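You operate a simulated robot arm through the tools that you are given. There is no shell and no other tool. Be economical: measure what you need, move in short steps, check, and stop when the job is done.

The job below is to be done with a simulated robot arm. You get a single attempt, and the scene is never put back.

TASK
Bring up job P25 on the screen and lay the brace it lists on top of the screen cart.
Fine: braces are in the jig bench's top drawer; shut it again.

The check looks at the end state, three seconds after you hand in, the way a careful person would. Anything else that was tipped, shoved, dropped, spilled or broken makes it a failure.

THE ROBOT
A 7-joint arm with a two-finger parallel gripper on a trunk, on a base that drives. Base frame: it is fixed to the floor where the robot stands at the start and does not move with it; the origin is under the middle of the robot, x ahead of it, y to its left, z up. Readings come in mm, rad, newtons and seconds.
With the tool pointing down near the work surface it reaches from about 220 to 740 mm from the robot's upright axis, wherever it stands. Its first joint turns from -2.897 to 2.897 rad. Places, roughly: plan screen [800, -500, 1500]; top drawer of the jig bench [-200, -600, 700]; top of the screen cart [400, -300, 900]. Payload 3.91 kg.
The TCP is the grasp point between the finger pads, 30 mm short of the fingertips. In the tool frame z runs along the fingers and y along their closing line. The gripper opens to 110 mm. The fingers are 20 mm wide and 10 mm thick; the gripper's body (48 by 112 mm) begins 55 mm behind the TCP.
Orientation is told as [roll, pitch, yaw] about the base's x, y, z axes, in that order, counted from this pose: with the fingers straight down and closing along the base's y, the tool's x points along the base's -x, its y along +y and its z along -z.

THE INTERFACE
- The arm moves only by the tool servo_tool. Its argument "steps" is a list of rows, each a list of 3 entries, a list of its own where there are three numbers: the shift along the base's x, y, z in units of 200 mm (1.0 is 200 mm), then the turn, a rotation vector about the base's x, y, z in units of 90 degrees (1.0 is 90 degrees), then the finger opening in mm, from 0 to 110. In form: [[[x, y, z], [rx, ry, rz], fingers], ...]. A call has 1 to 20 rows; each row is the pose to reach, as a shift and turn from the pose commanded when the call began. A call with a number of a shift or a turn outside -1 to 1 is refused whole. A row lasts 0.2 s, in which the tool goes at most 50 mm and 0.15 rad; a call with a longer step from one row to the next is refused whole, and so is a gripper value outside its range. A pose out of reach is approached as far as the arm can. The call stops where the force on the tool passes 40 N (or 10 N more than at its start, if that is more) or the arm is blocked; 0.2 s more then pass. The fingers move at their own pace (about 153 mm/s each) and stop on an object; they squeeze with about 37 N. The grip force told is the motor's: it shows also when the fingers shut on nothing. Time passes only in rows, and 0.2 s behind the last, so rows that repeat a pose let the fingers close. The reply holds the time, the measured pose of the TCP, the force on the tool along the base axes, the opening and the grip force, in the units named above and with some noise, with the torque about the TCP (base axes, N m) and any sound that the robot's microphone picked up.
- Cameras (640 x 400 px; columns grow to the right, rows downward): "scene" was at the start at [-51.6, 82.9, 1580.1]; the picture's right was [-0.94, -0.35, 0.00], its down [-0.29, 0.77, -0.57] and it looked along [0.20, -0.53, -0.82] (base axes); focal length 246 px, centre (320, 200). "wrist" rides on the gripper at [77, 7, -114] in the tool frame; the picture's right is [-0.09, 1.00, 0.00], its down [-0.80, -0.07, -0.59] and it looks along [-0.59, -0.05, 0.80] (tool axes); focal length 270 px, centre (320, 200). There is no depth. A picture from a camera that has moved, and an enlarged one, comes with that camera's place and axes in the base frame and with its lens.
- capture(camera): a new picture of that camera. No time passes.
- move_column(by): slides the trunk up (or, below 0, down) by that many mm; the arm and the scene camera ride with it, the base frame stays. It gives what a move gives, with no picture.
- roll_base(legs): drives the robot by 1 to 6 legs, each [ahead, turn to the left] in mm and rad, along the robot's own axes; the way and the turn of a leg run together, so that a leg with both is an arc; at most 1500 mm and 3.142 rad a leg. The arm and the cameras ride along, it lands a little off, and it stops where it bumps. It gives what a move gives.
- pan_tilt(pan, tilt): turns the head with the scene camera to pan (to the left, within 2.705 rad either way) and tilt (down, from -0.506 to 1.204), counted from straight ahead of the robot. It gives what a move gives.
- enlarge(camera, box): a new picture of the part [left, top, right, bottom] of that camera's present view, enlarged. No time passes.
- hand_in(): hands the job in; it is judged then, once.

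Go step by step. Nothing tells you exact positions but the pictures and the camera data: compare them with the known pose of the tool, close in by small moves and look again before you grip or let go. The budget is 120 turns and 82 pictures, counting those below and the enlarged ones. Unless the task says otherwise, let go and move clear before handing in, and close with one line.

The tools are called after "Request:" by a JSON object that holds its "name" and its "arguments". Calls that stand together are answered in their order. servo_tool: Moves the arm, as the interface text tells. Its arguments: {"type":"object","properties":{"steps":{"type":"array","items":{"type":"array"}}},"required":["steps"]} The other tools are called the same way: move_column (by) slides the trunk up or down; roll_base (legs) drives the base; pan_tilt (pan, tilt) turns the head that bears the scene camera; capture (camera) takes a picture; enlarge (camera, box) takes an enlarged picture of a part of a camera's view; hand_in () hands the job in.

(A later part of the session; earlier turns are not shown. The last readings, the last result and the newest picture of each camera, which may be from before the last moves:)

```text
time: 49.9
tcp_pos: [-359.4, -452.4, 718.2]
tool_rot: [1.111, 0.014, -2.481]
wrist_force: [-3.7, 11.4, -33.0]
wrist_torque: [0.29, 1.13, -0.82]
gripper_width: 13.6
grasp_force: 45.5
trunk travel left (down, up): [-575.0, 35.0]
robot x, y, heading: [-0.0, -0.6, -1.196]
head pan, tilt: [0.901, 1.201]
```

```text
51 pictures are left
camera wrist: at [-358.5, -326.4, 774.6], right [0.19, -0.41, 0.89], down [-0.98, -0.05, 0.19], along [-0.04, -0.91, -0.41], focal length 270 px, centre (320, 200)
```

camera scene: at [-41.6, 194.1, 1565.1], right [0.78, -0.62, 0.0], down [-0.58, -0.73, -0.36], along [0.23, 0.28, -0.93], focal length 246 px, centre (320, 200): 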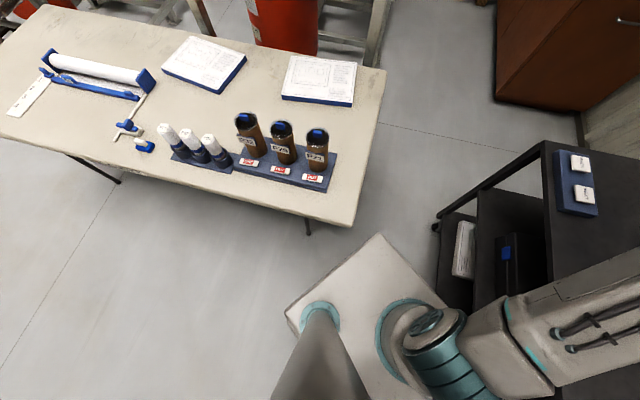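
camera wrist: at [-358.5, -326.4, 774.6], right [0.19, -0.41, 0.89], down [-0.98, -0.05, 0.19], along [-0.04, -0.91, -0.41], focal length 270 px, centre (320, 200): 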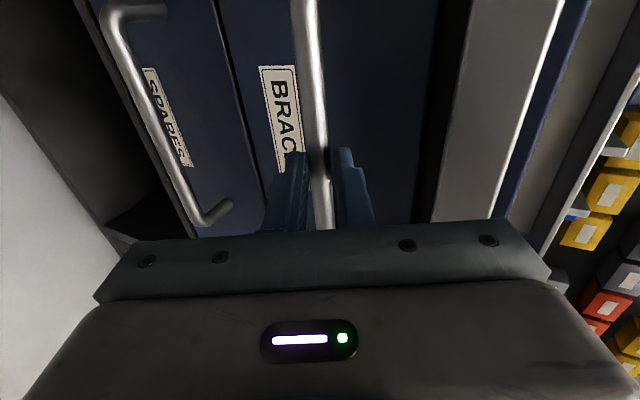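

The bar is gripped. I'll relieve the vertical load, then pull outward.

Request:
{"name": "servo_tool", "arguments": {"steps": [[[-0.01, 0.01, -0.02], [0, 0, 0], 0], [[-0.01, 0.01, -0.03], [0, 0, 0], 0]]}}

Request:
{"name": "servo_tool", "arguments": {"steps": [[[-0.03, 0.04, 0], [0, 0, 0], 0], [[-0.09, 0.12, 0], [0, 0, 0], 0], [[-0.15, 0.2, 0], [0, 0, 0], 0], [[-0.21, 0.28, 0], [0, 0, 0], 0], [[-0.27, 0.36, 0], [0, 0, 0], 0]]}}

```text
time: 50.5
tcp_pos: [-358.6, -452.3, 718.0]
tool_rot: [1.119, 0.01, -2.476]
wrist_force: [1.8, 9.9, -9.6]
wrist_torque: [0.74, -0.26, 0.66]
gripper_width: 13.8
grasp_force: 45.2
trunk travel left (down, up): [-575.0, 35.0]
robot x, y, heading: [0.1, 2.8, -1.195]
head pan, tilt: [0.901, 1.201]
```

```text
time: 51.7
tcp_pos: [-413.6, -376.9, 718.1]
tool_rot: [1.118, 0.008, -2.479]
wrist_force: [12.6, 10.4, 2.3]
wrist_torque: [0.3, -0.66, 1.47]
gripper_width: 13.4
grasp_force: 44.6
trunk travel left (down, up): [-575.0, 35.0]
robot x, y, heading: [0.3, 0.8, -1.195]
head pan, tilt: [0.901, 1.201]
```

The drawer is sliding, 93 mm so far, with a little side load. Continuing with the line slightly corrected.

Request:
{"name": "servo_tool", "arguments": {"steps": [[[-0.04, 0.07, 0], [0, 0, 0], 0], [[-0.1, 0.16, 0], [0, 0, 0], 0], [[-0.16, 0.25, 0], [0, 0, 0], 0], [[-0.22, 0.33, 0], [0, 0, 0], 0], [[-0.28, 0.415, 0], [0, 0, 0], 0]]}}

Request:
{"name": "pan_tilt", "arguments": {"pan": -1.0, "tilt": 1.1}}

Request:
{"name": "capture", "arguments": {"camera": "scene"}}

```text
time: 52.9
tcp_pos: [-473.6, -295.1, 718.7]
tool_rot: [1.115, 0.005, -2.485]
wrist_force: [-20.3, -11.9, 6.7]
wrist_torque: [-0.34, 0.02, -0.15]
gripper_width: 13.5
grasp_force: 45.1
trunk travel left (down, up): [-575.0, 35.0]
robot x, y, heading: [1.3, 0.2, -1.185]
head pan, tilt: [0.901, 1.201]
```

```text
time: 54.8
tcp_pos: [-472.2, -298.0, 717.7]
tool_rot: [1.121, 0.006, -2.484]
wrist_force: [-24.7, -18.4, 15.7]
wrist_torque: [-0.58, 0.04, -0.82]
gripper_width: 13.8
grasp_force: 45.3
trunk travel left (down, up): [-575.0, 35.0]
robot x, y, heading: [1.2, 0.2, -1.195]
head pan, tilt: [-1.0, 1.1]
```

```text
50 pictures are left
camera scene: at [72.5, 74.2, 1571.3], right [-0.81, 0.58, 0.0], down [0.52, 0.72, -0.45], along [-0.26, -0.37, -0.89], focal length 246 px, centre (320, 200)
```

scene: 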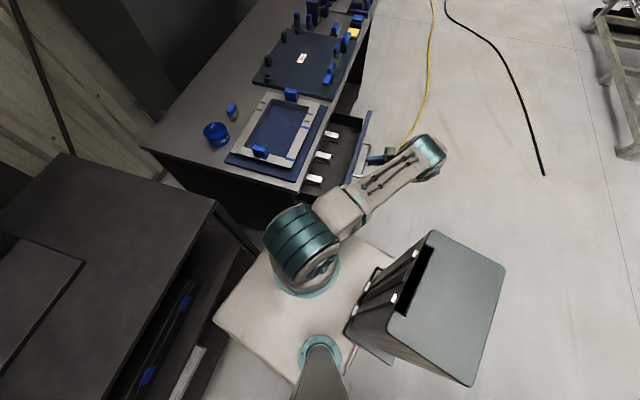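

The drawer is open about 190 mm and I can see braces with white tags inside. I'll pull some more, correcting the side load.

Request:
{"name": "servo_tool", "arguments": {"steps": [[[-0.02, -0.01, -0.01], [0, 0, 0], 0], [[-0.08, 0.07, -0.01], [0, 0, 0], 0], [[-0.14, 0.15, -0.01], [0, 0, 0], 0], [[-0.2, 0.23, -0.01], [0, 0, 0], 0], [[-0.255, 0.31, -0.01], [0, 0, 0], 0]]}}

Request:
{"name": "enlarge", "arguments": {"camera": "scene", "box": [220, 80, 420, 220]}}

```text
time: 56.0
tcp_pos: [-520.2, -232.0, 718.4]
tool_rot: [1.116, 0.006, -2.48]
wrist_force: [9.2, 7.6, 29.1]
wrist_torque: [-0.73, -0.37, 1.01]
gripper_width: 13.3
grasp_force: 45.0
trunk travel left (down, up): [-575.0, 35.0]
robot x, y, heading: [2.6, 2.3, -1.194]
head pan, tilt: [-1.0, 1.1]
```

```text
2.86 times, centred on (320, 150) of scene
camera zoom: at [77.6, 77.4, 1570.8], right [-0.81, 0.58, 0.0], down [0.52, 0.72, -0.46], along [-0.27, -0.37, -0.89], focal length 701 px, centre (320, 343)
```

zoom: 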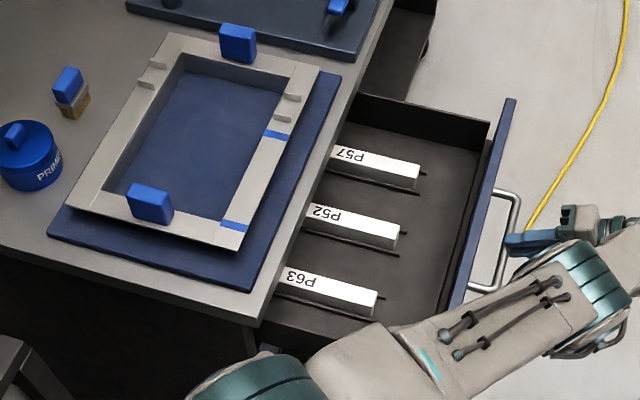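

P52 is the middle brace. I'll pull another ~60 mm to expose more of it.

Request:
{"name": "servo_tool", "arguments": {"steps": [[[-0.03, 0.04, 0], [0, 0, 0], 0], [[-0.09, 0.12, 0], [0, 0, 0], 0], [[-0.14, 0.19, 0], [0, 0, 0], 0], [[-0.19, 0.255, 0], [0, 0, 0], 0]]}}

Request:
{"name": "enlarge", "arguments": {"camera": "scene", "box": [220, 80, 420, 220]}}

```text
time: 57.0
tcp_pos: [-529.0, -182.4, 730.7]
tool_rot: [1.116, 0.011, -2.479]
wrist_force: [-0.9, 0.0, 0.0]
wrist_torque: [-0.04, 0.02, 0.01]
gripper_width: 0.0
grasp_force: 37.8
out of reach, approached as far as the arm can: row 1, 2, 3, 4
trunk travel left (down, up): [-575.0, 35.0]
robot x, y, heading: [-0.6, 1.4, -1.19]
head pan, tilt: [-1.0, 1.1]
```

```text
2.86 times, centred on (320, 150) of scene
camera zoom: at [73.7, 75.7, 1571.1], right [-0.81, 0.58, 0.0], down [0.52, 0.72, -0.45], along [-0.26, -0.37, -0.89], focal length 701 px, centre (320, 343)
```

zoom: 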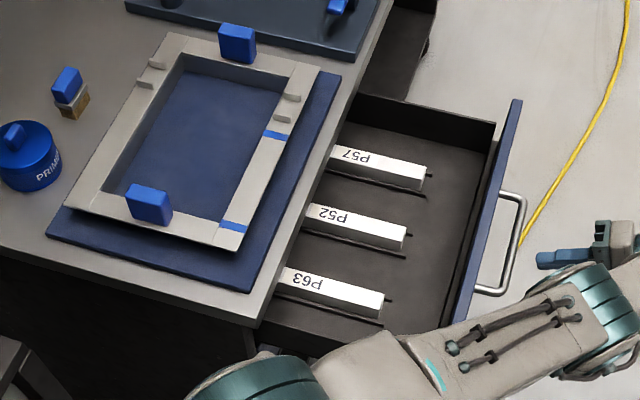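

The arm hit its reach and slid off the bar, leaving the drawer open about 280 mm, which is enough. Raising clear and untilting the tool to point down.

Request:
{"name": "servo_tool", "arguments": {"steps": [[[0, 0, 0.15], [0, 0, 0], 0], [[0, 0, 0.35], [0, 0, 0], 0], [[0, 0, 0.55], [0, 0, 0], 0], [[0, 0, 0.75], [0, 0, 0], 0], [[0, 0, 0.95], [0, 0, 0], 0]]}}

Request:
{"name": "servo_tool", "arguments": {"steps": [[[0, 0, 0.1], [0.072, 0.054, 0], 0], [[0, 0, 0.2], [0.144, 0.108, 0], 0], [[0, 0, 0.3], [0.216, 0.162, 0], 0], [[0, 0, 0.4], [0.288, 0.216, 0], 0], [[0, 0, 0.5], [0.36, 0.27, 0], 0], [[0, 0, 0.6], [0.432, 0.324, 0], 0], [[0, 0, 0.6], [0.504, 0.378, 0], 0], [[0, 0, 0.6], [0.576, 0.432, 0], 0]]}}

```text
time: 58.2
tcp_pos: [-527.2, -185.7, 916.4]
tool_rot: [1.111, 0.005, -2.481]
wrist_force: [5.1, -1.5, -4.8]
wrist_torque: [-0.24, -0.01, -0.26]
gripper_width: 0.1
grasp_force: 38.3
out of reach, approached as far as the arm can: row 1, 2, 3, 4
trunk travel left (down, up): [-575.0, 35.0]
robot x, y, heading: [3.4, -2.0, -1.188]
head pan, tilt: [-1.0, 1.1]
```

```text
time: 60.0
tcp_pos: [-527.3, -184.1, 1038.9]
tool_rot: [-0.016, 0.021, -2.498]
wrist_force: [-0.6, -0.3, 0.0]
wrist_torque: [0.02, -0.02, 0.01]
gripper_width: 0.0
grasp_force: 37.1
trunk travel left (down, up): [-575.0, 35.0]
robot x, y, heading: [-1.0, -0.2, -1.194]
head pan, tilt: [-1.0, 1.1]
```

Tool is vertical. Now yawing so the fingers would close across the braces, and looking at P52 from the wrist camera.

Request:
{"name": "servo_tool", "arguments": {"steps": [[[0.05, -0.05, 0], [0, 0, 0.09], 60], [[0.1, -0.1, 0], [0, 0, 0.18], 60], [[0.15, -0.15, 0], [0, 0, 0.27], 60], [[0.2, -0.2, 0], [0, 0, 0.36], 60], [[0.25, -0.25, 0], [0, 0, 0.45], 60], [[0.3, -0.3, 0], [0, 0, 0.54], 60], [[0.35, -0.35, -0.05], [0, 0, 0.63], 60], [[0.4, -0.4, -0.1], [0, 0, 0.72], 60], [[0.45, -0.45, -0.15], [0, 0, 0.81], 60], [[0.47, -0.5, -0.2], [0, 0, 0.9], 60], [[0.47, -0.55, -0.25], [0, 0, 1.0], 60]]}}

Request:
{"name": "capture", "arguments": {"camera": "wrist"}}

```text
refused: row 11 steps farther than a row can; nothing moved
```

```text
47 pictures are left
camera wrist: at [-462.0, -145.8, 1154.0], right [0.53, -0.85, -0.02], down [-0.69, -0.44, 0.58], along [-0.5, -0.29, -0.81], focal length 270 px, centre (320, 200)
```

wrist: 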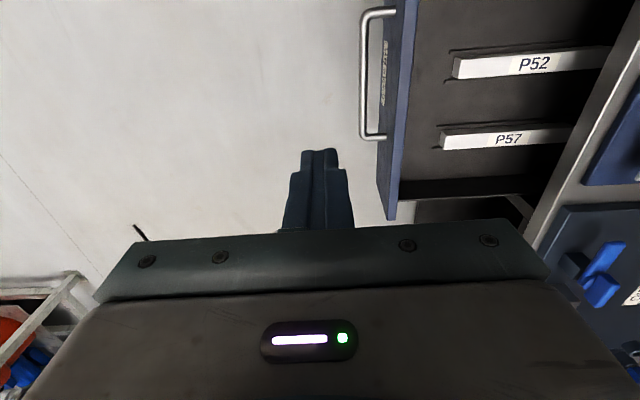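

A refused row; resending with smaller turns.

Request:
{"name": "servo_tool", "arguments": {"steps": [[[0.05, -0.05, 0], [0, 0, 0.09], 60], [[0.1, -0.1, 0], [0, 0, 0.18], 60], [[0.15, -0.15, 0], [0, 0, 0.27], 60], [[0.2, -0.2, 0], [0, 0, 0.36], 60], [[0.25, -0.25, 0], [0, 0, 0.45], 60], [[0.3, -0.3, 0], [0, 0, 0.54], 60], [[0.35, -0.35, -0.05], [0, 0, 0.63], 60], [[0.4, -0.4, -0.1], [0, 0, 0.72], 60], [[0.45, -0.45, -0.15], [0, 0, 0.81], 60], [[0.47, -0.5, -0.2], [0, 0, 0.9], 60], [[0.47, -0.52, -0.25], [0, 0, 0.98], 60], [[0.47, -0.55, -0.25], [0, 0, 1.0], 60]]}}

Request:
{"name": "capture", "arguments": {"camera": "wrist"}}

```text
time: 62.6
tcp_pos: [-432.6, -293.6, 989.2]
tool_rot: [-0.014, 0.02, -0.925]
wrist_force: [0.2, -0.6, 0.3]
wrist_torque: [-0.03, 0.02, -0.01]
gripper_width: 60.1
grasp_force: 0.1
trunk travel left (down, up): [-575.0, 35.0]
robot x, y, heading: [-0.9, -1.1, -1.192]
head pan, tilt: [-1.0, 1.1]
```

```text
46 pictures are left
camera wrist: at [-470.7, -227.9, 1104.0], right [0.85, 0.53, -0.01], down [0.44, -0.69, 0.58], along [0.3, -0.5, -0.82], focal length 270 px, centre (320, 200)
```

wrist: 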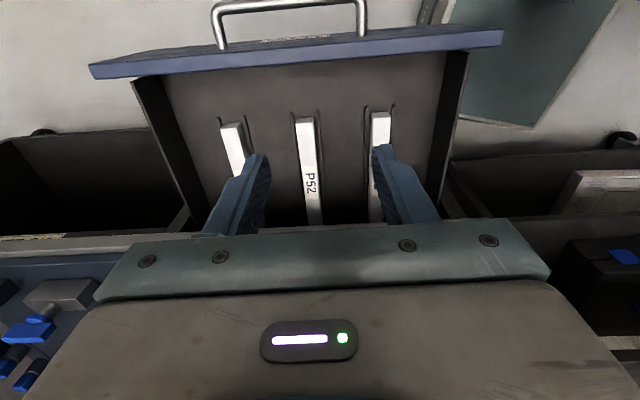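

P52 is the middle brace; I put its near end at about [-414, -375, 673], running inward under the bench edge. Zooming in to see its width and the ridges beside it.

Request:
{"name": "enlarge", "arguments": {"camera": "wrist", "box": [220, 90, 400, 230]}}

```text
2.86 times, centred on (310, 160) of wrist
camera zoom: at [-470.7, -227.9, 1104.0], right [0.85, 0.53, -0.01], down [0.44, -0.69, 0.58], along [0.3, -0.5, -0.82], focal length 772 px, centre (349, 314)
```

zoom: 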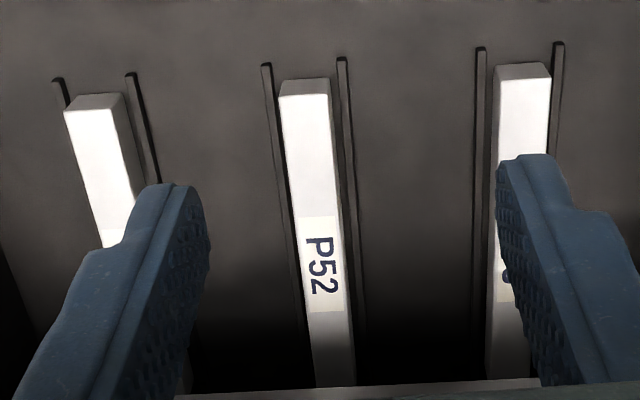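

The brace is about 26 mm square between two low ridges, roughly 225 mm long with its label near the middle. I'll hover above a point 75 mm from its near end, straightening the tool.

Request:
{"name": "servo_tool", "arguments": {"steps": [[[0.06, -0.15, -0.15], [-0.002, -0.006, 0], 60], [[0.13, -0.3, -0.3], [-0.005, -0.015, -0.007], 60], [[0.2, -0.45, -0.45], [-0.005, -0.015, -0.007], 60], [[0.26, -0.6, -0.6], [-0.005, -0.015, -0.007], 60], [[0.315, -0.705, -0.77], [-0.005, -0.015, -0.007], 60], [[0.315, -0.705, -0.95], [-0.005, -0.015, -0.007], 60]]}}

Request:
{"name": "capture", "arguments": {"camera": "wrist"}}

```text
time: 64.0
tcp_pos: [-369.3, -435.8, 799.6]
tool_rot: [-0.001, 0.0, -0.939]
wrist_force: [0.1, 0.1, 0.3]
wrist_torque: [-0.05, -0.03, 0.02]
gripper_width: 59.8
grasp_force: 0.1
trunk travel left (down, up): [-575.0, 35.0]
robot x, y, heading: [2.5, 0.0, -1.19]
head pan, tilt: [-1.0, 1.1]
```

```text
44 pictures are left
camera wrist: at [-409.0, -368.7, 913.8], right [0.86, 0.52, 0.0], down [0.41, -0.69, 0.59], along [0.31, -0.51, -0.8], focal length 270 px, centre (320, 200)
```

wrist: 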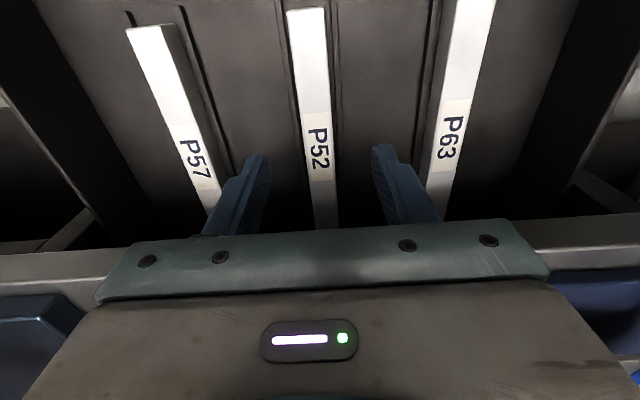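

P52 is well centred. Shifting 3 mm sideways and lowering until the tips are near the top of the brace.

Request:
{"name": "servo_tool", "arguments": {"steps": [[[-0.015, -0.01, -0.2], [0, 0, 0], 60], [[-0.015, -0.01, -0.4], [0, 0, 0], 60], [[-0.015, -0.01, -0.5], [0, 0, 0], 60]]}}

Request:
{"name": "capture", "arguments": {"camera": "wrist"}}

Request:
{"name": "pan_tilt", "arguments": {"pan": -0.7, "tilt": 1.0}}

Request:
{"name": "capture", "arguments": {"camera": "scene"}}

```text
time: 64.8
tcp_pos: [-373.2, -437.0, 700.8]
tool_rot: [0.002, -0.001, -0.94]
wrist_force: [0.8, 0.4, -0.2]
wrist_torque: [0.02, 0.01, 0.02]
gripper_width: 60.2
grasp_force: 0.0
trunk travel left (down, up): [-575.0, 35.0]
robot x, y, heading: [1.9, 1.5, -1.192]
head pan, tilt: [-1.0, 1.1]
```

```text
43 pictures are left
camera wrist: at [-413.7, -370.2, 813.5], right [0.86, 0.52, 0.0], down [0.41, -0.69, 0.6], along [0.31, -0.51, -0.8], focal length 270 px, centre (320, 200)
```

wrist: 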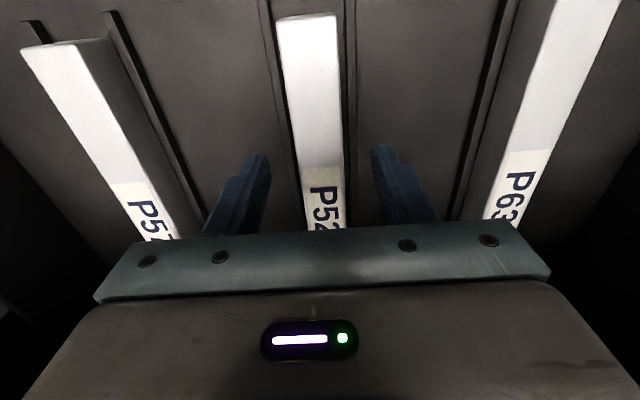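

```text
time: 65.6
tcp_pos: [-375.0, -437.0, 700.8]
tool_rot: [0.002, -0.001, -0.939]
wrist_force: [-0.1, 0.6, -0.6]
wrist_torque: [0.01, -0.01, 0.01]
gripper_width: 60.1
grasp_force: 0.0
trunk travel left (down, up): [-575.0, 35.0]
robot x, y, heading: [2.7, -1.0, -1.19]
head pan, tilt: [-0.7, 1.0]
```

```text
42 pictures are left
camera scene: at [88.7, 60.5, 1577.7], right [-0.95, 0.32, 0.0], down [0.27, 0.8, -0.54], along [-0.17, -0.51, -0.84], focal length 246 px, centre (320, 200)
```

scene: 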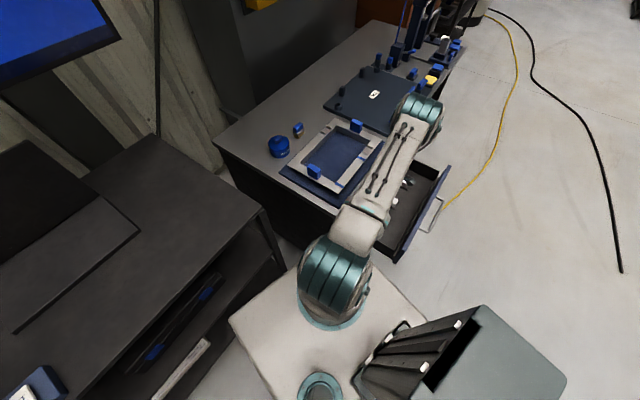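

Still centred. Lowering in small steps; I estimate the brace top at about z≈650–660.

Request:
{"name": "servo_tool", "arguments": {"steps": [[[0, 0, -0.05], [0, 0, 0], 60], [[0, 0, -0.1], [0, 0, 0], 60]]}}

Request:
{"name": "enlarge", "arguments": {"camera": "wrist", "box": [180, 90, 460, 240]}}

```text
time: 66.2
tcp_pos: [-373.7, -438.4, 678.9]
tool_rot: [0.001, 0.0, -0.938]
wrist_force: [0.7, 0.4, -0.5]
wrist_torque: [-0.01, -0.03, -0.04]
gripper_width: 60.2
grasp_force: 0.1
trunk travel left (down, up): [-575.0, 35.0]
robot x, y, heading: [0.2, 3.1, -1.188]
head pan, tilt: [-0.7, 1.0]
```

```text
2.29 times, centred on (320, 165) of wrist
camera zoom: at [-412.7, -371.0, 792.3], right [0.86, 0.52, 0.0], down [0.42, -0.69, 0.59], along [0.31, -0.51, -0.8], focal length 618 px, centre (320, 280)
```

zoom: 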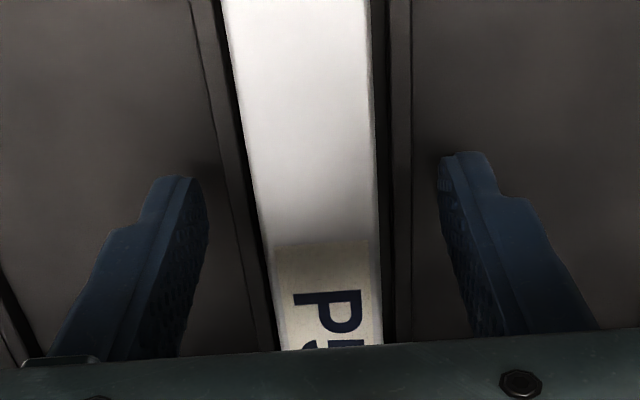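

I'll test-close here: harmless if I'm still above the brace, and informative either way.

Request:
{"name": "servo_tool", "arguments": {"steps": [[[0, 0, 0], [0, 0, 0], 40], [[0, 0, 0], [0, 0, 0], 20], [[0, 0, 0], [0, 0, 0], 20]]}}

Request:
{"name": "capture", "arguments": {"camera": "wrist"}}

```text
time: 67.0
tcp_pos: [-372.0, -437.5, 678.6]
tool_rot: [0.001, 0.0, -0.939]
wrist_force: [-0.2, 0.4, 0.2]
wrist_torque: [-0.04, -0.05, -0.02]
gripper_width: 29.4
grasp_force: 37.4
trunk travel left (down, up): [-575.0, 35.0]
robot x, y, heading: [0.7, -1.6, -1.189]
head pan, tilt: [-0.7, 1.0]
```

```text
40 pictures are left
camera wrist: at [-412.6, -370.9, 792.4], right [0.86, 0.52, 0.0], down [0.42, -0.69, 0.59], along [0.31, -0.51, -0.8], focal length 270 px, centre (320, 200)
```

wrist: 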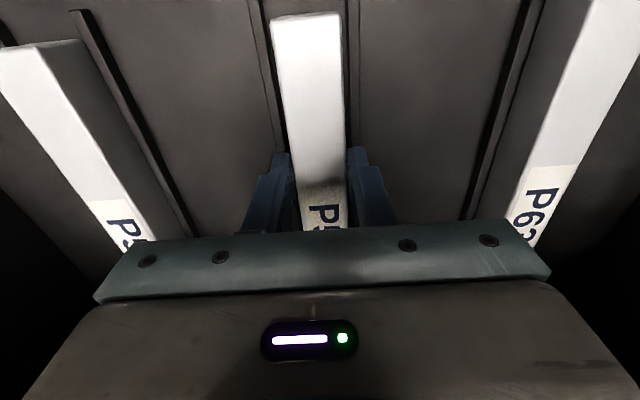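

P52 is gripped at 29.4 mm wide. I'll lift 10 mm to feel the weight and balance.

Request:
{"name": "servo_tool", "arguments": {"steps": [[[0, 0, 0.01], [0, 0, 0], 0], [[0, 0, 0.03], [0, 0, 0], 0], [[0, 0, 0.05], [0, 0, 0], 0], [[0, 0, 0.05], [0, 0, 0], 0]]}}

Request:
{"name": "capture", "arguments": {"camera": "wrist"}}

```text
time: 68.0
tcp_pos: [-374.2, -436.4, 689.4]
tool_rot: [0.0, -0.001, -0.939]
wrist_force: [1.0, -0.8, -1.9]
wrist_torque: [0.03, 0.05, -0.01]
gripper_width: 29.5
grasp_force: 36.7
trunk travel left (down, up): [-575.0, 35.0]
robot x, y, heading: [3.9, -2.1, -1.192]
head pan, tilt: [-0.7, 1.0]
```

```text
39 pictures are left
camera wrist: at [-412.8, -370.1, 802.0], right [0.86, 0.52, 0.0], down [0.41, -0.69, 0.59], along [0.31, -0.51, -0.8], focal length 270 px, centre (320, 200)
```

wrist: 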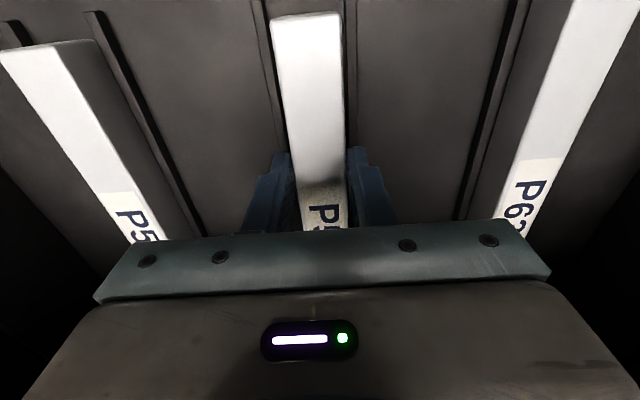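

It's light (about 0.2 kg) and held firmly. Now sliding it 85 mm outward, low inside the drawer, so its far end comes out from under the bench top.

Request:
{"name": "servo_tool", "arguments": {"steps": [[[-0.06, 0.081, 0.02], [0, 0, 0], 0], [[-0.126, 0.171, 0.05], [0, 0, 0], 0], [[-0.19, 0.257, 0.05], [0, 0, 0], 0], [[-0.253, 0.342, 0.05], [0, 0, 0], 0]]}}

Request:
{"name": "capture", "arguments": {"camera": "wrist"}}

Request:
{"name": "enlarge", "arguments": {"camera": "scene", "box": [320, 100, 480, 260]}}

```text
time: 69.0
tcp_pos: [-424.0, -365.9, 700.4]
tool_rot: [0.002, 0.0, -0.94]
wrist_force: [-0.5, 0.3, -0.7]
wrist_torque: [0.06, 0.06, -0.01]
gripper_width: 29.4
grasp_force: 36.9
trunk travel left (down, up): [-575.0, 35.0]
robot x, y, heading: [-0.8, 1.0, -1.193]
head pan, tilt: [-0.7, 1.0]
```

```text
38 pictures are left
camera wrist: at [-462.5, -300.4, 812.9], right [0.86, 0.52, 0.0], down [0.42, -0.69, 0.59], along [0.31, -0.51, -0.8], focal length 270 px, centre (320, 200)
```

wrist: 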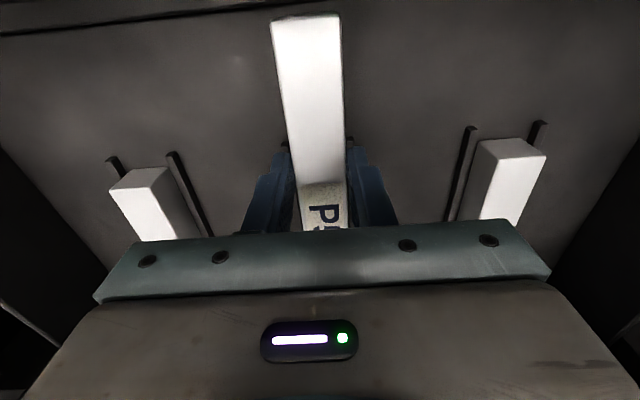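

```text
2.50 times, centred on (400, 180) of scene
camera zoom: at [88.4, 60.6, 1577.7], right [-0.95, 0.32, 0.0], down [0.27, 0.8, -0.54], along [-0.17, -0.51, -0.84], focal length 614 px, centre (120, 250)
```

zoom: 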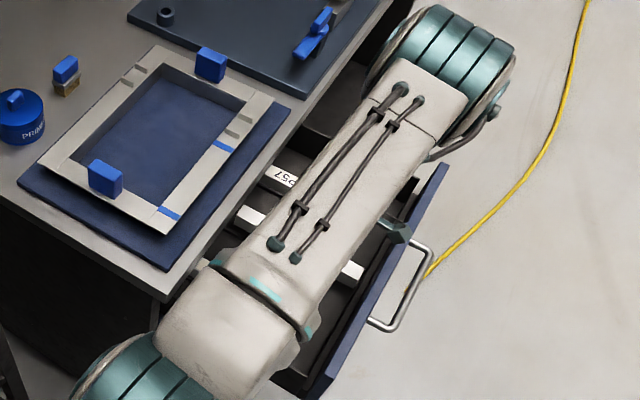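

The near end is close to the drawer front, and the far end is about at the bench edge. I'll raise 15 mm above the neighbours and turn the brace 45° inside the open drawer so the far end swings clear before lifting.

Request:
{"name": "servo_tool", "arguments": {"steps": [[[0, 0, 0.04], [0, 0, 0], 0], [[0, 0, 0.08], [0, 0, 0], 0], [[0, 0, 0.08], [0, 0, -0.08], 0], [[0, 0, 0.08], [0, 0, -0.16], 0], [[0, 0, 0.08], [0, 0, -0.24], 0], [[0, 0, 0.08], [0, 0, -0.32], 0], [[0, 0, 0.08], [0, 0, -0.4], 0], [[0, 0, 0.08], [0, 0, -0.48], 0]]}}

Request:
{"name": "capture", "arguments": {"camera": "wrist"}}

Request:
{"name": "enlarge", "arguments": {"camera": "scene", "box": [320, 100, 480, 260]}}

```text
time: 70.8
tcp_pos: [-423.6, -366.7, 716.6]
tool_rot: [0.001, -0.001, -1.694]
wrist_force: [0.1, -0.1, -1.7]
wrist_torque: [0.03, -0.02, -0.06]
gripper_width: 29.0
grasp_force: 36.9
trunk travel left (down, up): [-575.0, 35.0]
robot x, y, heading: [1.7, -2.7, -1.188]
head pan, tilt: [-0.7, 1.0]
```

```text
36 pictures are left
camera wrist: at [-407.0, -291.8, 829.3], right [0.98, -0.21, 0.0], down [-0.17, -0.79, 0.59], along [-0.12, -0.58, -0.8], focal length 270 px, centre (320, 200)
```

wrist: 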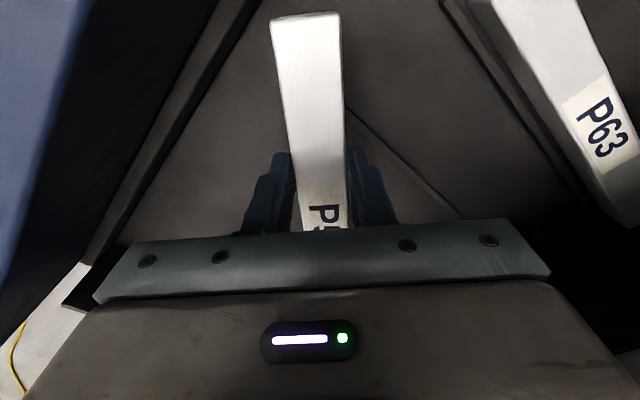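

```text
2.50 times, centred on (400, 180) of scene
camera zoom: at [88.7, 60.3, 1577.7], right [-0.95, 0.32, 0.0], down [0.27, 0.8, -0.54], along [-0.17, -0.51, -0.84], focal length 614 px, centre (120, 250)
```

zoom: 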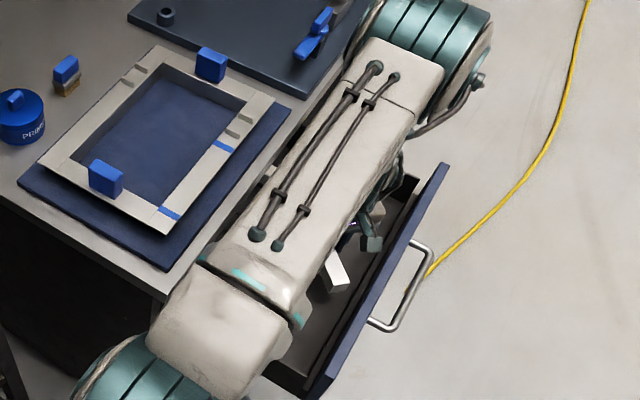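

The brace's far end is now clear of the bench edge. Lifting straight up.

Request:
{"name": "servo_tool", "arguments": {"steps": [[[0, 0, 0.15], [0, 0, 0], 0], [[0, 0, 0.35], [0, 0, 0], 0], [[0, 0, 0.55], [0, 0, 0], 0], [[0, 0, 0.78], [0, 0, 0], 0], [[0, 0, 1.0], [0, 0, 0], 0]]}}

Request:
{"name": "servo_tool", "arguments": {"steps": [[[0, 0, 0.22], [0, 0, 0], 0], [[0, 0, 0.44], [0, 0, 0], 0], [[0, 0, 0.66], [0, 0, 0], 0], [[0, 0, 0.88], [0, 0, 0], 0]]}}

Request:
{"name": "capture", "arguments": {"camera": "wrist"}}

Request:
{"name": "capture", "arguments": {"camera": "scene"}}

```text
time: 72.0
tcp_pos: [-422.5, -368.3, 917.4]
tool_rot: [0.001, 0.0, -1.694]
wrist_force: [0.4, 0.6, -2.1]
wrist_torque: [0.05, 0.0, -0.01]
gripper_width: 29.1
grasp_force: 37.1
trunk travel left (down, up): [-575.0, 35.0]
robot x, y, heading: [-3.4, 2.9, -1.19]
head pan, tilt: [-0.7, 1.0]
```

```text
time: 73.0
tcp_pos: [-422.8, -368.6, 1091.8]
tool_rot: [0.002, -0.001, -1.693]
wrist_force: [-0.5, -0.6, -1.1]
wrist_torque: [0.09, 0.0, -0.04]
gripper_width: 29.2
grasp_force: 36.8
trunk travel left (down, up): [-575.0, 35.0]
robot x, y, heading: [0.5, -0.5, -1.194]
head pan, tilt: [-0.7, 1.0]
```

```text
34 pictures are left
camera wrist: at [-406.1, -292.2, 1205.4], right [0.98, -0.21, 0.0], down [-0.17, -0.79, 0.59], along [-0.12, -0.58, -0.8], focal length 270 px, centre (320, 200)
```

wrist: 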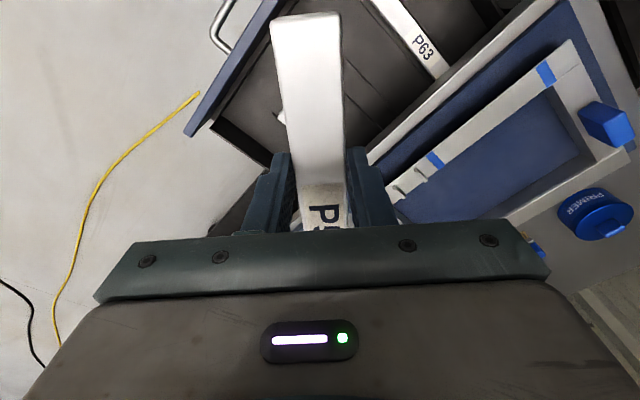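

```text
33 pictures are left
camera scene: at [89.3, 60.7, 1577.6], right [-0.95, 0.32, 0.0], down [0.27, 0.8, -0.54], along [-0.17, -0.51, -0.84], focal length 246 px, centre (320, 200)
```

scene: 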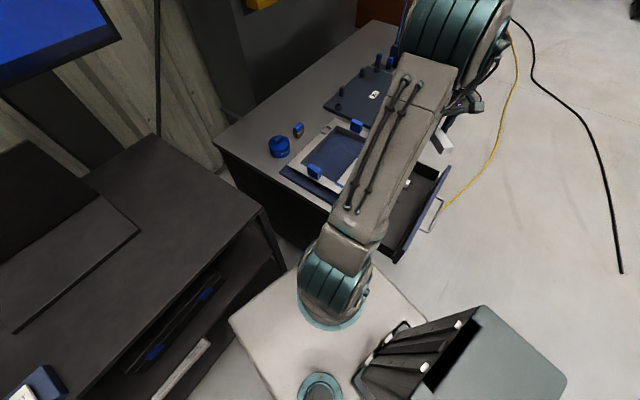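

P52 is held securely above the drawer. The strip along the cart's front is free, so I'll place the brace at about [461, -294], parallel to the cart's edge. Swinging over in stages while yawing.

Request:
{"name": "servo_tool", "arguments": {"steps": [[[0.2, -0.04, 0.02], [0, 0, 0.073], 0], [[0.4, -0.08, 0.04], [0, 0, 0.146], 0], [[0.6, -0.12, 0.06], [0, 0, 0.22], 0], [[0.8, -0.15, 0.08], [0, 0, 0.293], 0], [[1, -0.17, 0.1], [0, 0, 0.366], 0]]}}

Request:
{"name": "servo_tool", "arguments": {"steps": [[[0.2, -0.02, 0], [0, 0, 0.073], 0], [[0.4, -0.04, 0], [0, 0, 0.146], 0], [[0.6, -0.06, 0], [0, 0, 0.22], 0], [[0.8, -0.08, 0], [0, 0, 0.293], 0], [[1, -0.1, 0], [0, 0, 0.366], 0]]}}

Request:
{"name": "servo_tool", "arguments": {"steps": [[[0.2, 0, 0], [0, 0, 0.073], 0], [[0.4, 0, 0], [0, 0, 0.146], 0], [[0.6, 0.02, 0], [0, 0, 0.22], 0], [[0.8, 0.04, 0], [0, 0, 0.293], 0], [[1, 0.08, 0], [0, 0, 0.366], 0]]}}

Request:
{"name": "servo_tool", "arguments": {"steps": [[[0.2, 0.06, 0], [0, 0, 0.073], 0], [[0.4, 0.13, 0], [0, 0, 0.146], 0], [[0.6, 0.2, 0], [0, 0, 0.22], 0], [[0.8, 0.27, 0], [0, 0, 0.293], 0], [[1, 0.34, 0], [0, 0, 0.366], 0]]}}

Request:
{"name": "capture", "arguments": {"camera": "wrist"}}

```text
time: 74.2
tcp_pos: [-222.3, -402.2, 1110.5]
tool_rot: [0.001, 0.0, -1.116]
wrist_force: [0.3, 0.0, -0.5]
wrist_torque: [0.06, 0.01, -0.03]
gripper_width: 29.4
grasp_force: 37.4
trunk travel left (down, up): [-575.0, 35.0]
robot x, y, heading: [1.4, 2.0, -1.191]
head pan, tilt: [-0.7, 1.0]
```

```text
time: 75.4
tcp_pos: [-20.9, -420.1, 1111.8]
tool_rot: [0.003, -0.001, -0.54]
wrist_force: [0.6, -0.2, -1.6]
wrist_torque: [0.03, 0.04, 0.0]
gripper_width: 29.3
grasp_force: 36.9
trunk travel left (down, up): [-575.0, 35.0]
robot x, y, heading: [1.0, 0.2, -1.191]
head pan, tilt: [-0.7, 1.0]
```

```text
time: 76.6
tcp_pos: [176.7, -405.7, 1112.2]
tool_rot: [0.001, -0.001, 0.036]
wrist_force: [0.6, -1.0, -1.8]
wrist_torque: [-0.03, 0.05, -0.02]
gripper_width: 29.1
grasp_force: 37.4
trunk travel left (down, up): [-575.0, 35.0]
robot x, y, heading: [-0.6, -0.0, -1.193]
head pan, tilt: [-0.7, 1.0]
```

```text
time: 77.8
tcp_pos: [377.3, -334.9, 1109.9]
tool_rot: [0.002, 0.0, 0.608]
wrist_force: [-0.3, -0.1, -1.0]
wrist_torque: [0.0, 0.07, 0.01]
gripper_width: 29.4
grasp_force: 37.1
trunk travel left (down, up): [-575.0, 35.0]
robot x, y, heading: [-0.0, -0.4, -1.195]
head pan, tilt: [-0.7, 1.0]
```

```text
32 pictures are left
camera wrist: at [311.7, -373.7, 1223.0], right [-0.5, 0.87, 0.0], down [0.7, 0.4, 0.59], along [0.52, 0.3, -0.8], focal length 270 px, centre (320, 200)
```

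wrist: 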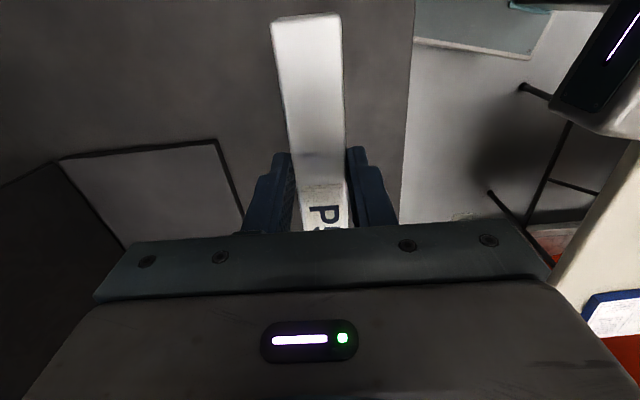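

The brace is over the clear front strip and parallel to the cart's edge. I'll lower here, watching the force.

Request:
{"name": "servo_tool", "arguments": {"steps": [[[0, 0, -0.2], [0, 0, 0], 0], [[0, 0, -0.4], [0, 0, 0], 0], [[0, 0, -0.55], [0, 0, 0], 0], [[0, 0, -0.68], [0, 0, 0], 0]]}}

Request:
{"name": "pan_tilt", "arguments": {"pan": 0.35, "tilt": 0.9}}

Request:
{"name": "capture", "arguments": {"camera": "scene"}}

```text
time: 78.8
tcp_pos: [378.1, -338.1, 976.2]
tool_rot: [0.0, 0.0, 0.607]
wrist_force: [0.3, -0.4, -1.5]
wrist_torque: [-0.02, 0.05, 0.0]
gripper_width: 29.4
grasp_force: 36.9
trunk travel left (down, up): [-575.0, 35.0]
robot x, y, heading: [-1.7, 1.9, -1.196]
head pan, tilt: [-0.7, 1.0]
```

```text
time: 80.1
tcp_pos: [377.3, -337.6, 976.7]
tool_rot: [0.002, -0.001, 0.608]
wrist_force: [0.1, 0.7, -1.2]
wrist_torque: [-0.02, 0.03, 0.0]
gripper_width: 29.4
grasp_force: 37.3
trunk travel left (down, up): [-575.0, 35.0]
robot x, y, heading: [-2.6, 1.4, -1.194]
head pan, tilt: [0.351, 0.901]
```

```text
31 pictures are left
camera scene: at [161.6, 70.2, 1584.9], right [-0.75, -0.67, 0.0], down [-0.52, 0.58, -0.62], along [0.41, -0.46, -0.78], focal length 246 px, centre (320, 200)
```

scene: 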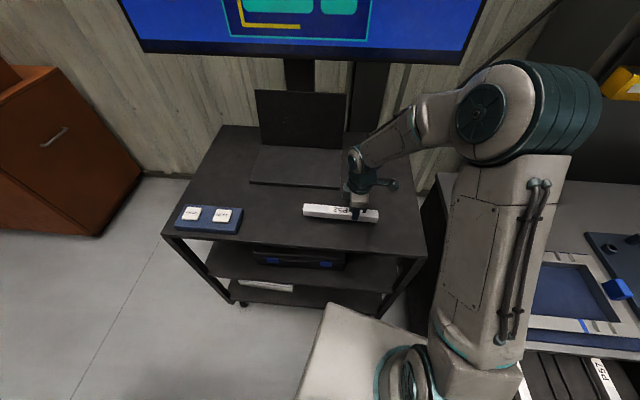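

A clear view: the brace hovers over the free part of the cart top. Lowering gently to contact.

Request:
{"name": "servo_tool", "arguments": {"steps": [[[0, 0, -0.04], [0, 0, 0], 0], [[0, 0, -0.08], [0, 0, 0], 0], [[0, 0, -0.12], [0, 0, 0], 0], [[0, 0, -0.15], [0, 0, 0], 0]]}}

Request:
{"name": "servo_tool", "arguments": {"steps": [[[0, 0, -0.015], [0, 0, 0], 0], [[0, 0, -0.03], [0, 0, 0], 0]]}}

```text
time: 81.1
tcp_pos: [375.3, -337.2, 947.2]
tool_rot: [-0.002, -0.002, 0.605]
wrist_force: [0.6, -1.1, 18.2]
wrist_torque: [0.06, 0.18, -0.07]
gripper_width: 29.4
grasp_force: 37.1
trunk travel left (down, up): [-575.0, 35.0]
robot x, y, heading: [3.4, -1.9, -1.192]
head pan, tilt: [0.351, 0.901]
```

```text
time: 81.7
tcp_pos: [376.5, -336.3, 940.9]
tool_rot: [-0.005, -0.002, 0.608]
wrist_force: [0.3, -1.7, 33.5]
wrist_torque: [-0.01, -0.02, -0.07]
gripper_width: 29.6
grasp_force: 36.9
trunk travel left (down, up): [-575.0, 35.0]
robot x, y, heading: [-1.7, -1.2, -1.187]
head pan, tilt: [0.351, 0.901]
```

Contact with the cart top. Relieving the load, then opening the fingers.

Request:
{"name": "servo_tool", "arguments": {"steps": [[[0, 0, 0.025], [0, 0, 0], 0], [[0, 0, 0.025], [0, 0, 0], 0]]}}

Request:
{"name": "servo_tool", "arguments": {"steps": [[[0, 0, 0], [0, 0, 0], 35], [[0, 0, 0], [0, 0, 0], 50], [[0, 0, 0], [0, 0, 0], 50]]}}

Request:
{"name": "servo_tool", "arguments": {"steps": [[[0, 0, 0.05], [0, 0, 0], 50], [[0, 0, 0.2], [0, 0, 0], 50], [[0, 0, 0.4], [0, 0, 0], 50], [[0, 0, 0.6], [0, 0, 0], 50], [[0, 0, 0.8], [0, 0, 0], 50]]}}

Request:
{"name": "capture", "arguments": {"camera": "scene"}}

```text
time: 82.3
tcp_pos: [375.7, -337.0, 942.5]
tool_rot: [0.006, 0.002, 0.608]
wrist_force: [0.0, 0.0, -1.5]
wrist_torque: [-0.06, 0.04, -0.02]
gripper_width: 29.3
grasp_force: 36.7
trunk travel left (down, up): [-575.0, 35.0]
robot x, y, heading: [0.1, -3.2, -1.19]
head pan, tilt: [0.351, 0.901]
```

```text
time: 83.1
tcp_pos: [376.7, -337.9, 944.1]
tool_rot: [0.001, 0.001, 0.608]
wrist_force: [-0.1, 0.1, 0.1]
wrist_torque: [0.0, -0.01, -0.03]
gripper_width: 50.1
grasp_force: 0.0
trunk travel left (down, up): [-575.0, 35.0]
robot x, y, heading: [-1.3, -2.8, -1.19]
head pan, tilt: [0.351, 0.901]
```

```text
time: 84.3
tcp_pos: [376.7, -337.1, 1105.1]
tool_rot: [-0.001, 0.0, 0.609]
wrist_force: [-0.3, 0.8, 0.7]
wrist_torque: [0.0, 0.02, -0.02]
gripper_width: 50.3
grasp_force: 0.2
trunk travel left (down, up): [-575.0, 35.0]
robot x, y, heading: [-2.2, -1.9, -1.191]
head pan, tilt: [0.351, 0.901]
```

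```text
30 pictures are left
camera scene: at [161.1, 70.7, 1584.9], right [-0.75, -0.67, 0.0], down [-0.52, 0.58, -0.62], along [0.41, -0.46, -0.78], focal length 246 px, centre (320, 200)
```

scene: 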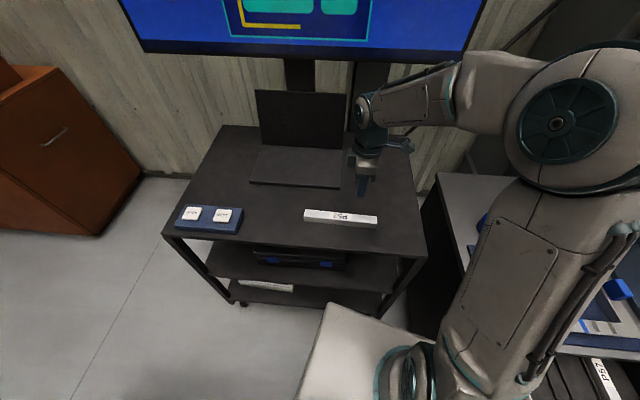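

P52 lies flat on the cart, clear of everything, and the fingers are clear of it. Now I'll return to the drawer to shut it.

Request:
{"name": "servo_tool", "arguments": {"steps": [[[-0.2, -0.07, 0], [0, 0, -0.06], 50], [[-0.4, -0.14, 0], [0, 0, -0.12], 50], [[-0.6, -0.21, 0], [0, 0, -0.18], 50], [[-0.8, -0.28, 0], [0, 0, -0.24], 50], [[-1, -0.34, 0], [0, 0, -0.3], 50]]}}

Request:
{"name": "servo_tool", "arguments": {"steps": [[[-0.2, 0, 0], [0, 0, -0.06], 50], [[-0.4, 0, 0], [0, 0, -0.12], 50], [[-0.6, -0.02, 0], [0, 0, -0.18], 50], [[-0.8, -0.04, 0], [0, 0, -0.24], 50], [[-1, -0.08, 0], [0, 0, -0.3], 50]]}}

Request:
{"name": "servo_tool", "arguments": {"steps": [[[-0.2, 0.02, 0], [0, 0, -0.06], 80], [[-0.4, 0.04, 0], [0, 0, -0.12], 80], [[-0.6, 0.06, 0], [0, 0, -0.18], 80], [[-0.8, 0.08, 0], [0, 0, -0.24], 80], [[-1, 0.1, 0], [0, 0, -0.3], 80]]}}

Request:
{"name": "servo_tool", "arguments": {"steps": [[[-0.2, 0.04, 0], [0, 0, -0.06], 80], [[-0.4, 0.1, 0], [0, 0, -0.083], 80], [[-0.6, 0.2, 0], [0, 0, -0.083], 80], [[-0.8, 0.3, 0], [0, 0, -0.083], 80], [[-1, 0.4, 0], [0, 0, -0.083], 80]]}}

Request:
{"name": "servo_tool", "arguments": {"steps": [[[-0.15, 0.15, 0], [0, 0, 0], 80], [[-0.3, 0.3, 0], [0, 0, 0], 80], [[-0.45, 0.45, 0], [0, 0, 0], 80], [[-0.57, 0.58, 0], [0, 0, 0], 80]]}}

Request:
{"name": "capture", "arguments": {"camera": "wrist"}}

```text
time: 85.5
tcp_pos: [174.6, -406.7, 1102.7]
tool_rot: [0.003, -0.003, 0.133]
wrist_force: [0.2, 0.9, -0.6]
wrist_torque: [0.03, -0.01, 0.02]
gripper_width: 50.0
grasp_force: 0.0
trunk travel left (down, up): [-575.0, 35.0]
robot x, y, heading: [0.2, 0.2, -1.192]
head pan, tilt: [0.351, 0.901]
```

```text
time: 86.7
tcp_pos: [-25.1, -420.7, 1104.2]
tool_rot: [0.001, -0.001, -0.337]
wrist_force: [-0.2, 0.1, -0.3]
wrist_torque: [0.01, 0.0, 0.0]
gripper_width: 50.0
grasp_force: 0.1
trunk travel left (down, up): [-575.0, 35.0]
robot x, y, heading: [1.4, -0.4, -1.194]
head pan, tilt: [0.351, 0.901]
```

```text
time: 87.9
tcp_pos: [-225.4, -398.4, 1104.3]
tool_rot: [0.004, 0.0, -0.808]
wrist_force: [-0.1, 0.3, 0.5]
wrist_torque: [0.04, -0.01, 0.0]
gripper_width: 80.2
grasp_force: 0.1
trunk travel left (down, up): [-575.0, 35.0]
robot x, y, heading: [0.2, 1.9, -1.195]
head pan, tilt: [0.351, 0.901]
```

```text
time: 89.1
tcp_pos: [-425.3, -319.7, 1104.2]
tool_rot: [0.002, 0.0, -0.938]
wrist_force: [0.4, 0.0, 0.9]
wrist_torque: [0.03, 0.0, 0.02]
gripper_width: 79.9
grasp_force: 0.0
trunk travel left (down, up): [-575.0, 35.0]
robot x, y, heading: [-1.6, 0.0, -1.195]
head pan, tilt: [0.351, 0.901]
```

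```text
time: 90.1
tcp_pos: [-537.3, -203.4, 1104.1]
tool_rot: [0.002, -0.002, -0.939]
wrist_force: [-1.0, -0.4, 0.6]
wrist_torque: [-0.02, 0.0, 0.01]
gripper_width: 80.0
grasp_force: 0.0
trunk travel left (down, up): [-575.0, 35.0]
robot x, y, heading: [-4.7, 0.0, -1.191]
head pan, tilt: [0.351, 0.901]
```

```text
29 pictures are left
camera wrist: at [-576.8, -135.2, 1216.7], right [0.85, 0.52, 0.0], down [0.42, -0.69, 0.6], along [0.31, -0.51, -0.8], focal length 270 px, centre (320, 200)
```

wrist: 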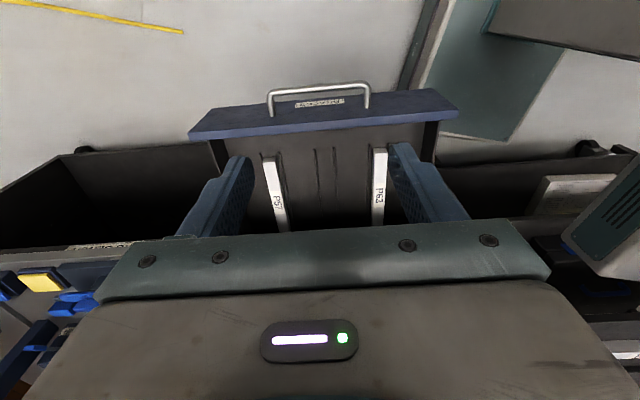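

The bar is at about [-512, -245, 720], and the tool is about 49 mm outside it. Lowering straight down in front of it.

Request:
{"name": "servo_tool", "arguments": {"steps": [[[0, 0, -0.22], [0, 0, 0], 80], [[0, 0, -0.44], [0, 0, 0], 80], [[0, 0, -0.66], [0, 0, 0], 80], [[0, 0, -0.88], [0, 0, 0], 80], [[0, 0, -1], [0, 0, 0], 80]]}}

Request:
{"name": "servo_tool", "arguments": {"steps": [[[0, 0, -0.2], [0, 0, 0], 80], [[0, 0, -0.4], [0, 0, 0], 80], [[0, 0, -0.6], [0, 0, 0], 80], [[0, 0, -0.83], [0, 0, 0], 80]]}}

Request:
{"name": "capture", "arguments": {"camera": "wrist"}}

```text
time: 91.3
tcp_pos: [-539.3, -205.9, 906.0]
tool_rot: [0.003, -0.002, -0.937]
wrist_force: [-0.3, 0.1, 0.0]
wrist_torque: [0.0, -0.03, 0.0]
gripper_width: 79.7
grasp_force: 0.1
trunk travel left (down, up): [-575.0, 35.0]
robot x, y, heading: [1.1, 0.0, -1.197]
head pan, tilt: [0.351, 0.901]
```

```text
time: 92.3
tcp_pos: [-536.6, -205.0, 738.8]
tool_rot: [0.001, 0.001, -0.937]
wrist_force: [-0.2, -0.4, 1.0]
wrist_torque: [0.01, -0.01, 0.01]
gripper_width: 79.9
grasp_force: 0.1
trunk travel left (down, up): [-575.0, 35.0]
robot x, y, heading: [-2.0, 5.7, -1.197]
head pan, tilt: [0.351, 0.901]
```

```text
28 pictures are left
camera wrist: at [-575.6, -139.0, 852.8], right [0.85, 0.52, 0.0], down [0.42, -0.69, 0.59], along [0.31, -0.51, -0.8], focal length 270 px, centre (320, 200)
```

wrist: 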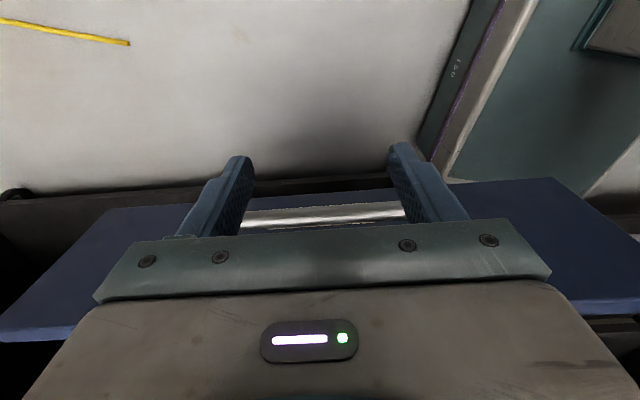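

The fingers stand just outside the bar and are centred on it. Pushing the drawer in.

Request:
{"name": "servo_tool", "arguments": {"steps": [[[0.06, -0.08, 0], [0, 0, 0], 80], [[0.17, -0.23, 0], [0, 0, 0], 80], [[0.28, -0.38, 0], [0, 0, 0], 80], [[0.39, -0.53, 0], [0, 0, 0], 80], [[0.48, -0.65, 0], [0, 0, 0], 80], [[0.563, -0.765, 0], [0, 0, 0], 80]]}}

Request:
{"name": "capture", "arguments": {"camera": "wrist"}}

```text
time: 93.7
tcp_pos: [-419.6, -361.5, 740.7]
tool_rot: [-0.001, -0.001, -0.937]
wrist_force: [0.4, -1.4, 0.7]
wrist_torque: [0.04, 0.01, -0.02]
gripper_width: 79.7
grasp_force: 0.0
trunk travel left (down, up): [-575.0, 35.0]
robot x, y, heading: [0.5, -0.9, -1.187]
head pan, tilt: [0.351, 0.901]
```

```text
27 pictures are left
camera wrist: at [-460.5, -296.0, 854.2], right [0.85, 0.52, 0.0], down [0.42, -0.69, 0.6], along [0.31, -0.51, -0.8], focal length 270 px, centre (320, 200)
```

wrist: 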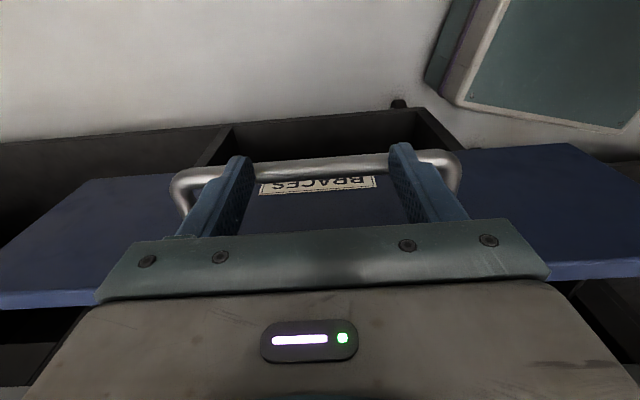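

The drawer moved in. I'll zoom in to see how the fingers sit against the bar.

Request:
{"name": "enlarge", "arguments": {"camera": "wrist", "box": [160, 120, 480, 260]}}

Request:
{"name": "pan_tilt", "arguments": {"pan": -1.0, "tilt": 1.1}}

Request:
{"name": "enlarge", "arguments": {"camera": "scene", "box": [220, 60, 460, 240]}}

```text
2.00 times, centred on (320, 190) of wrist
camera zoom: at [-460.5, -296.0, 854.2], right [0.85, 0.52, 0.0], down [0.42, -0.69, 0.6], along [0.31, -0.51, -0.8], focal length 541 px, centre (320, 220)
```

zoom: 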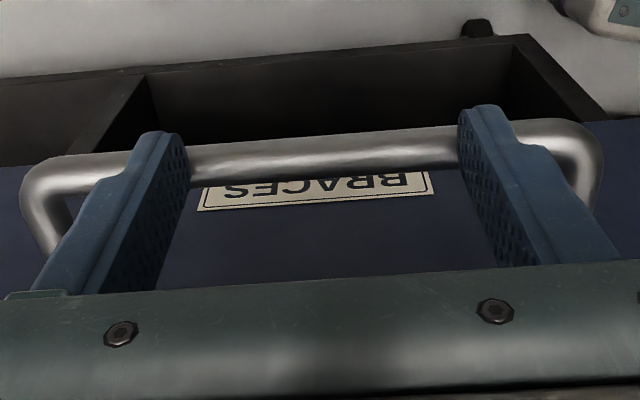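

```text
time: 95.2
tcp_pos: [-423.6, -358.9, 740.8]
tool_rot: [0.001, 0.0, -0.937]
wrist_force: [0.0, 0.1, 0.3]
wrist_torque: [0.01, 0.0, -0.01]
gripper_width: 80.0
grasp_force: 0.0
trunk travel left (down, up): [-575.0, 35.0]
robot x, y, heading: [-2.4, 0.2, -1.19]
head pan, tilt: [-1.0, 1.1]
```

```text
2.22 times, centred on (340, 150) of scene
camera zoom: at [74.0, 75.2, 1571.1], right [-0.81, 0.58, 0.0], down [0.52, 0.72, -0.45], along [-0.26, -0.37, -0.89], focal length 546 px, centre (276, 311)
```

zoom: 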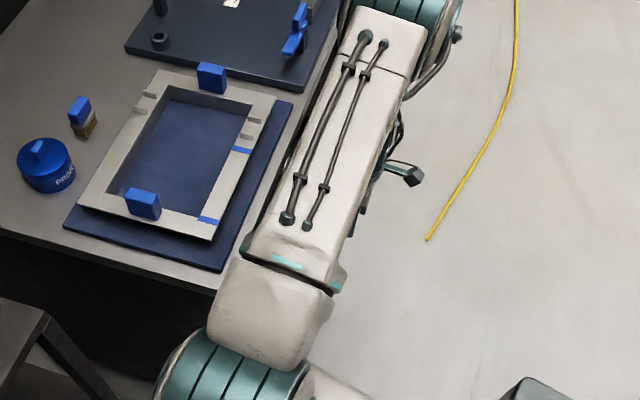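

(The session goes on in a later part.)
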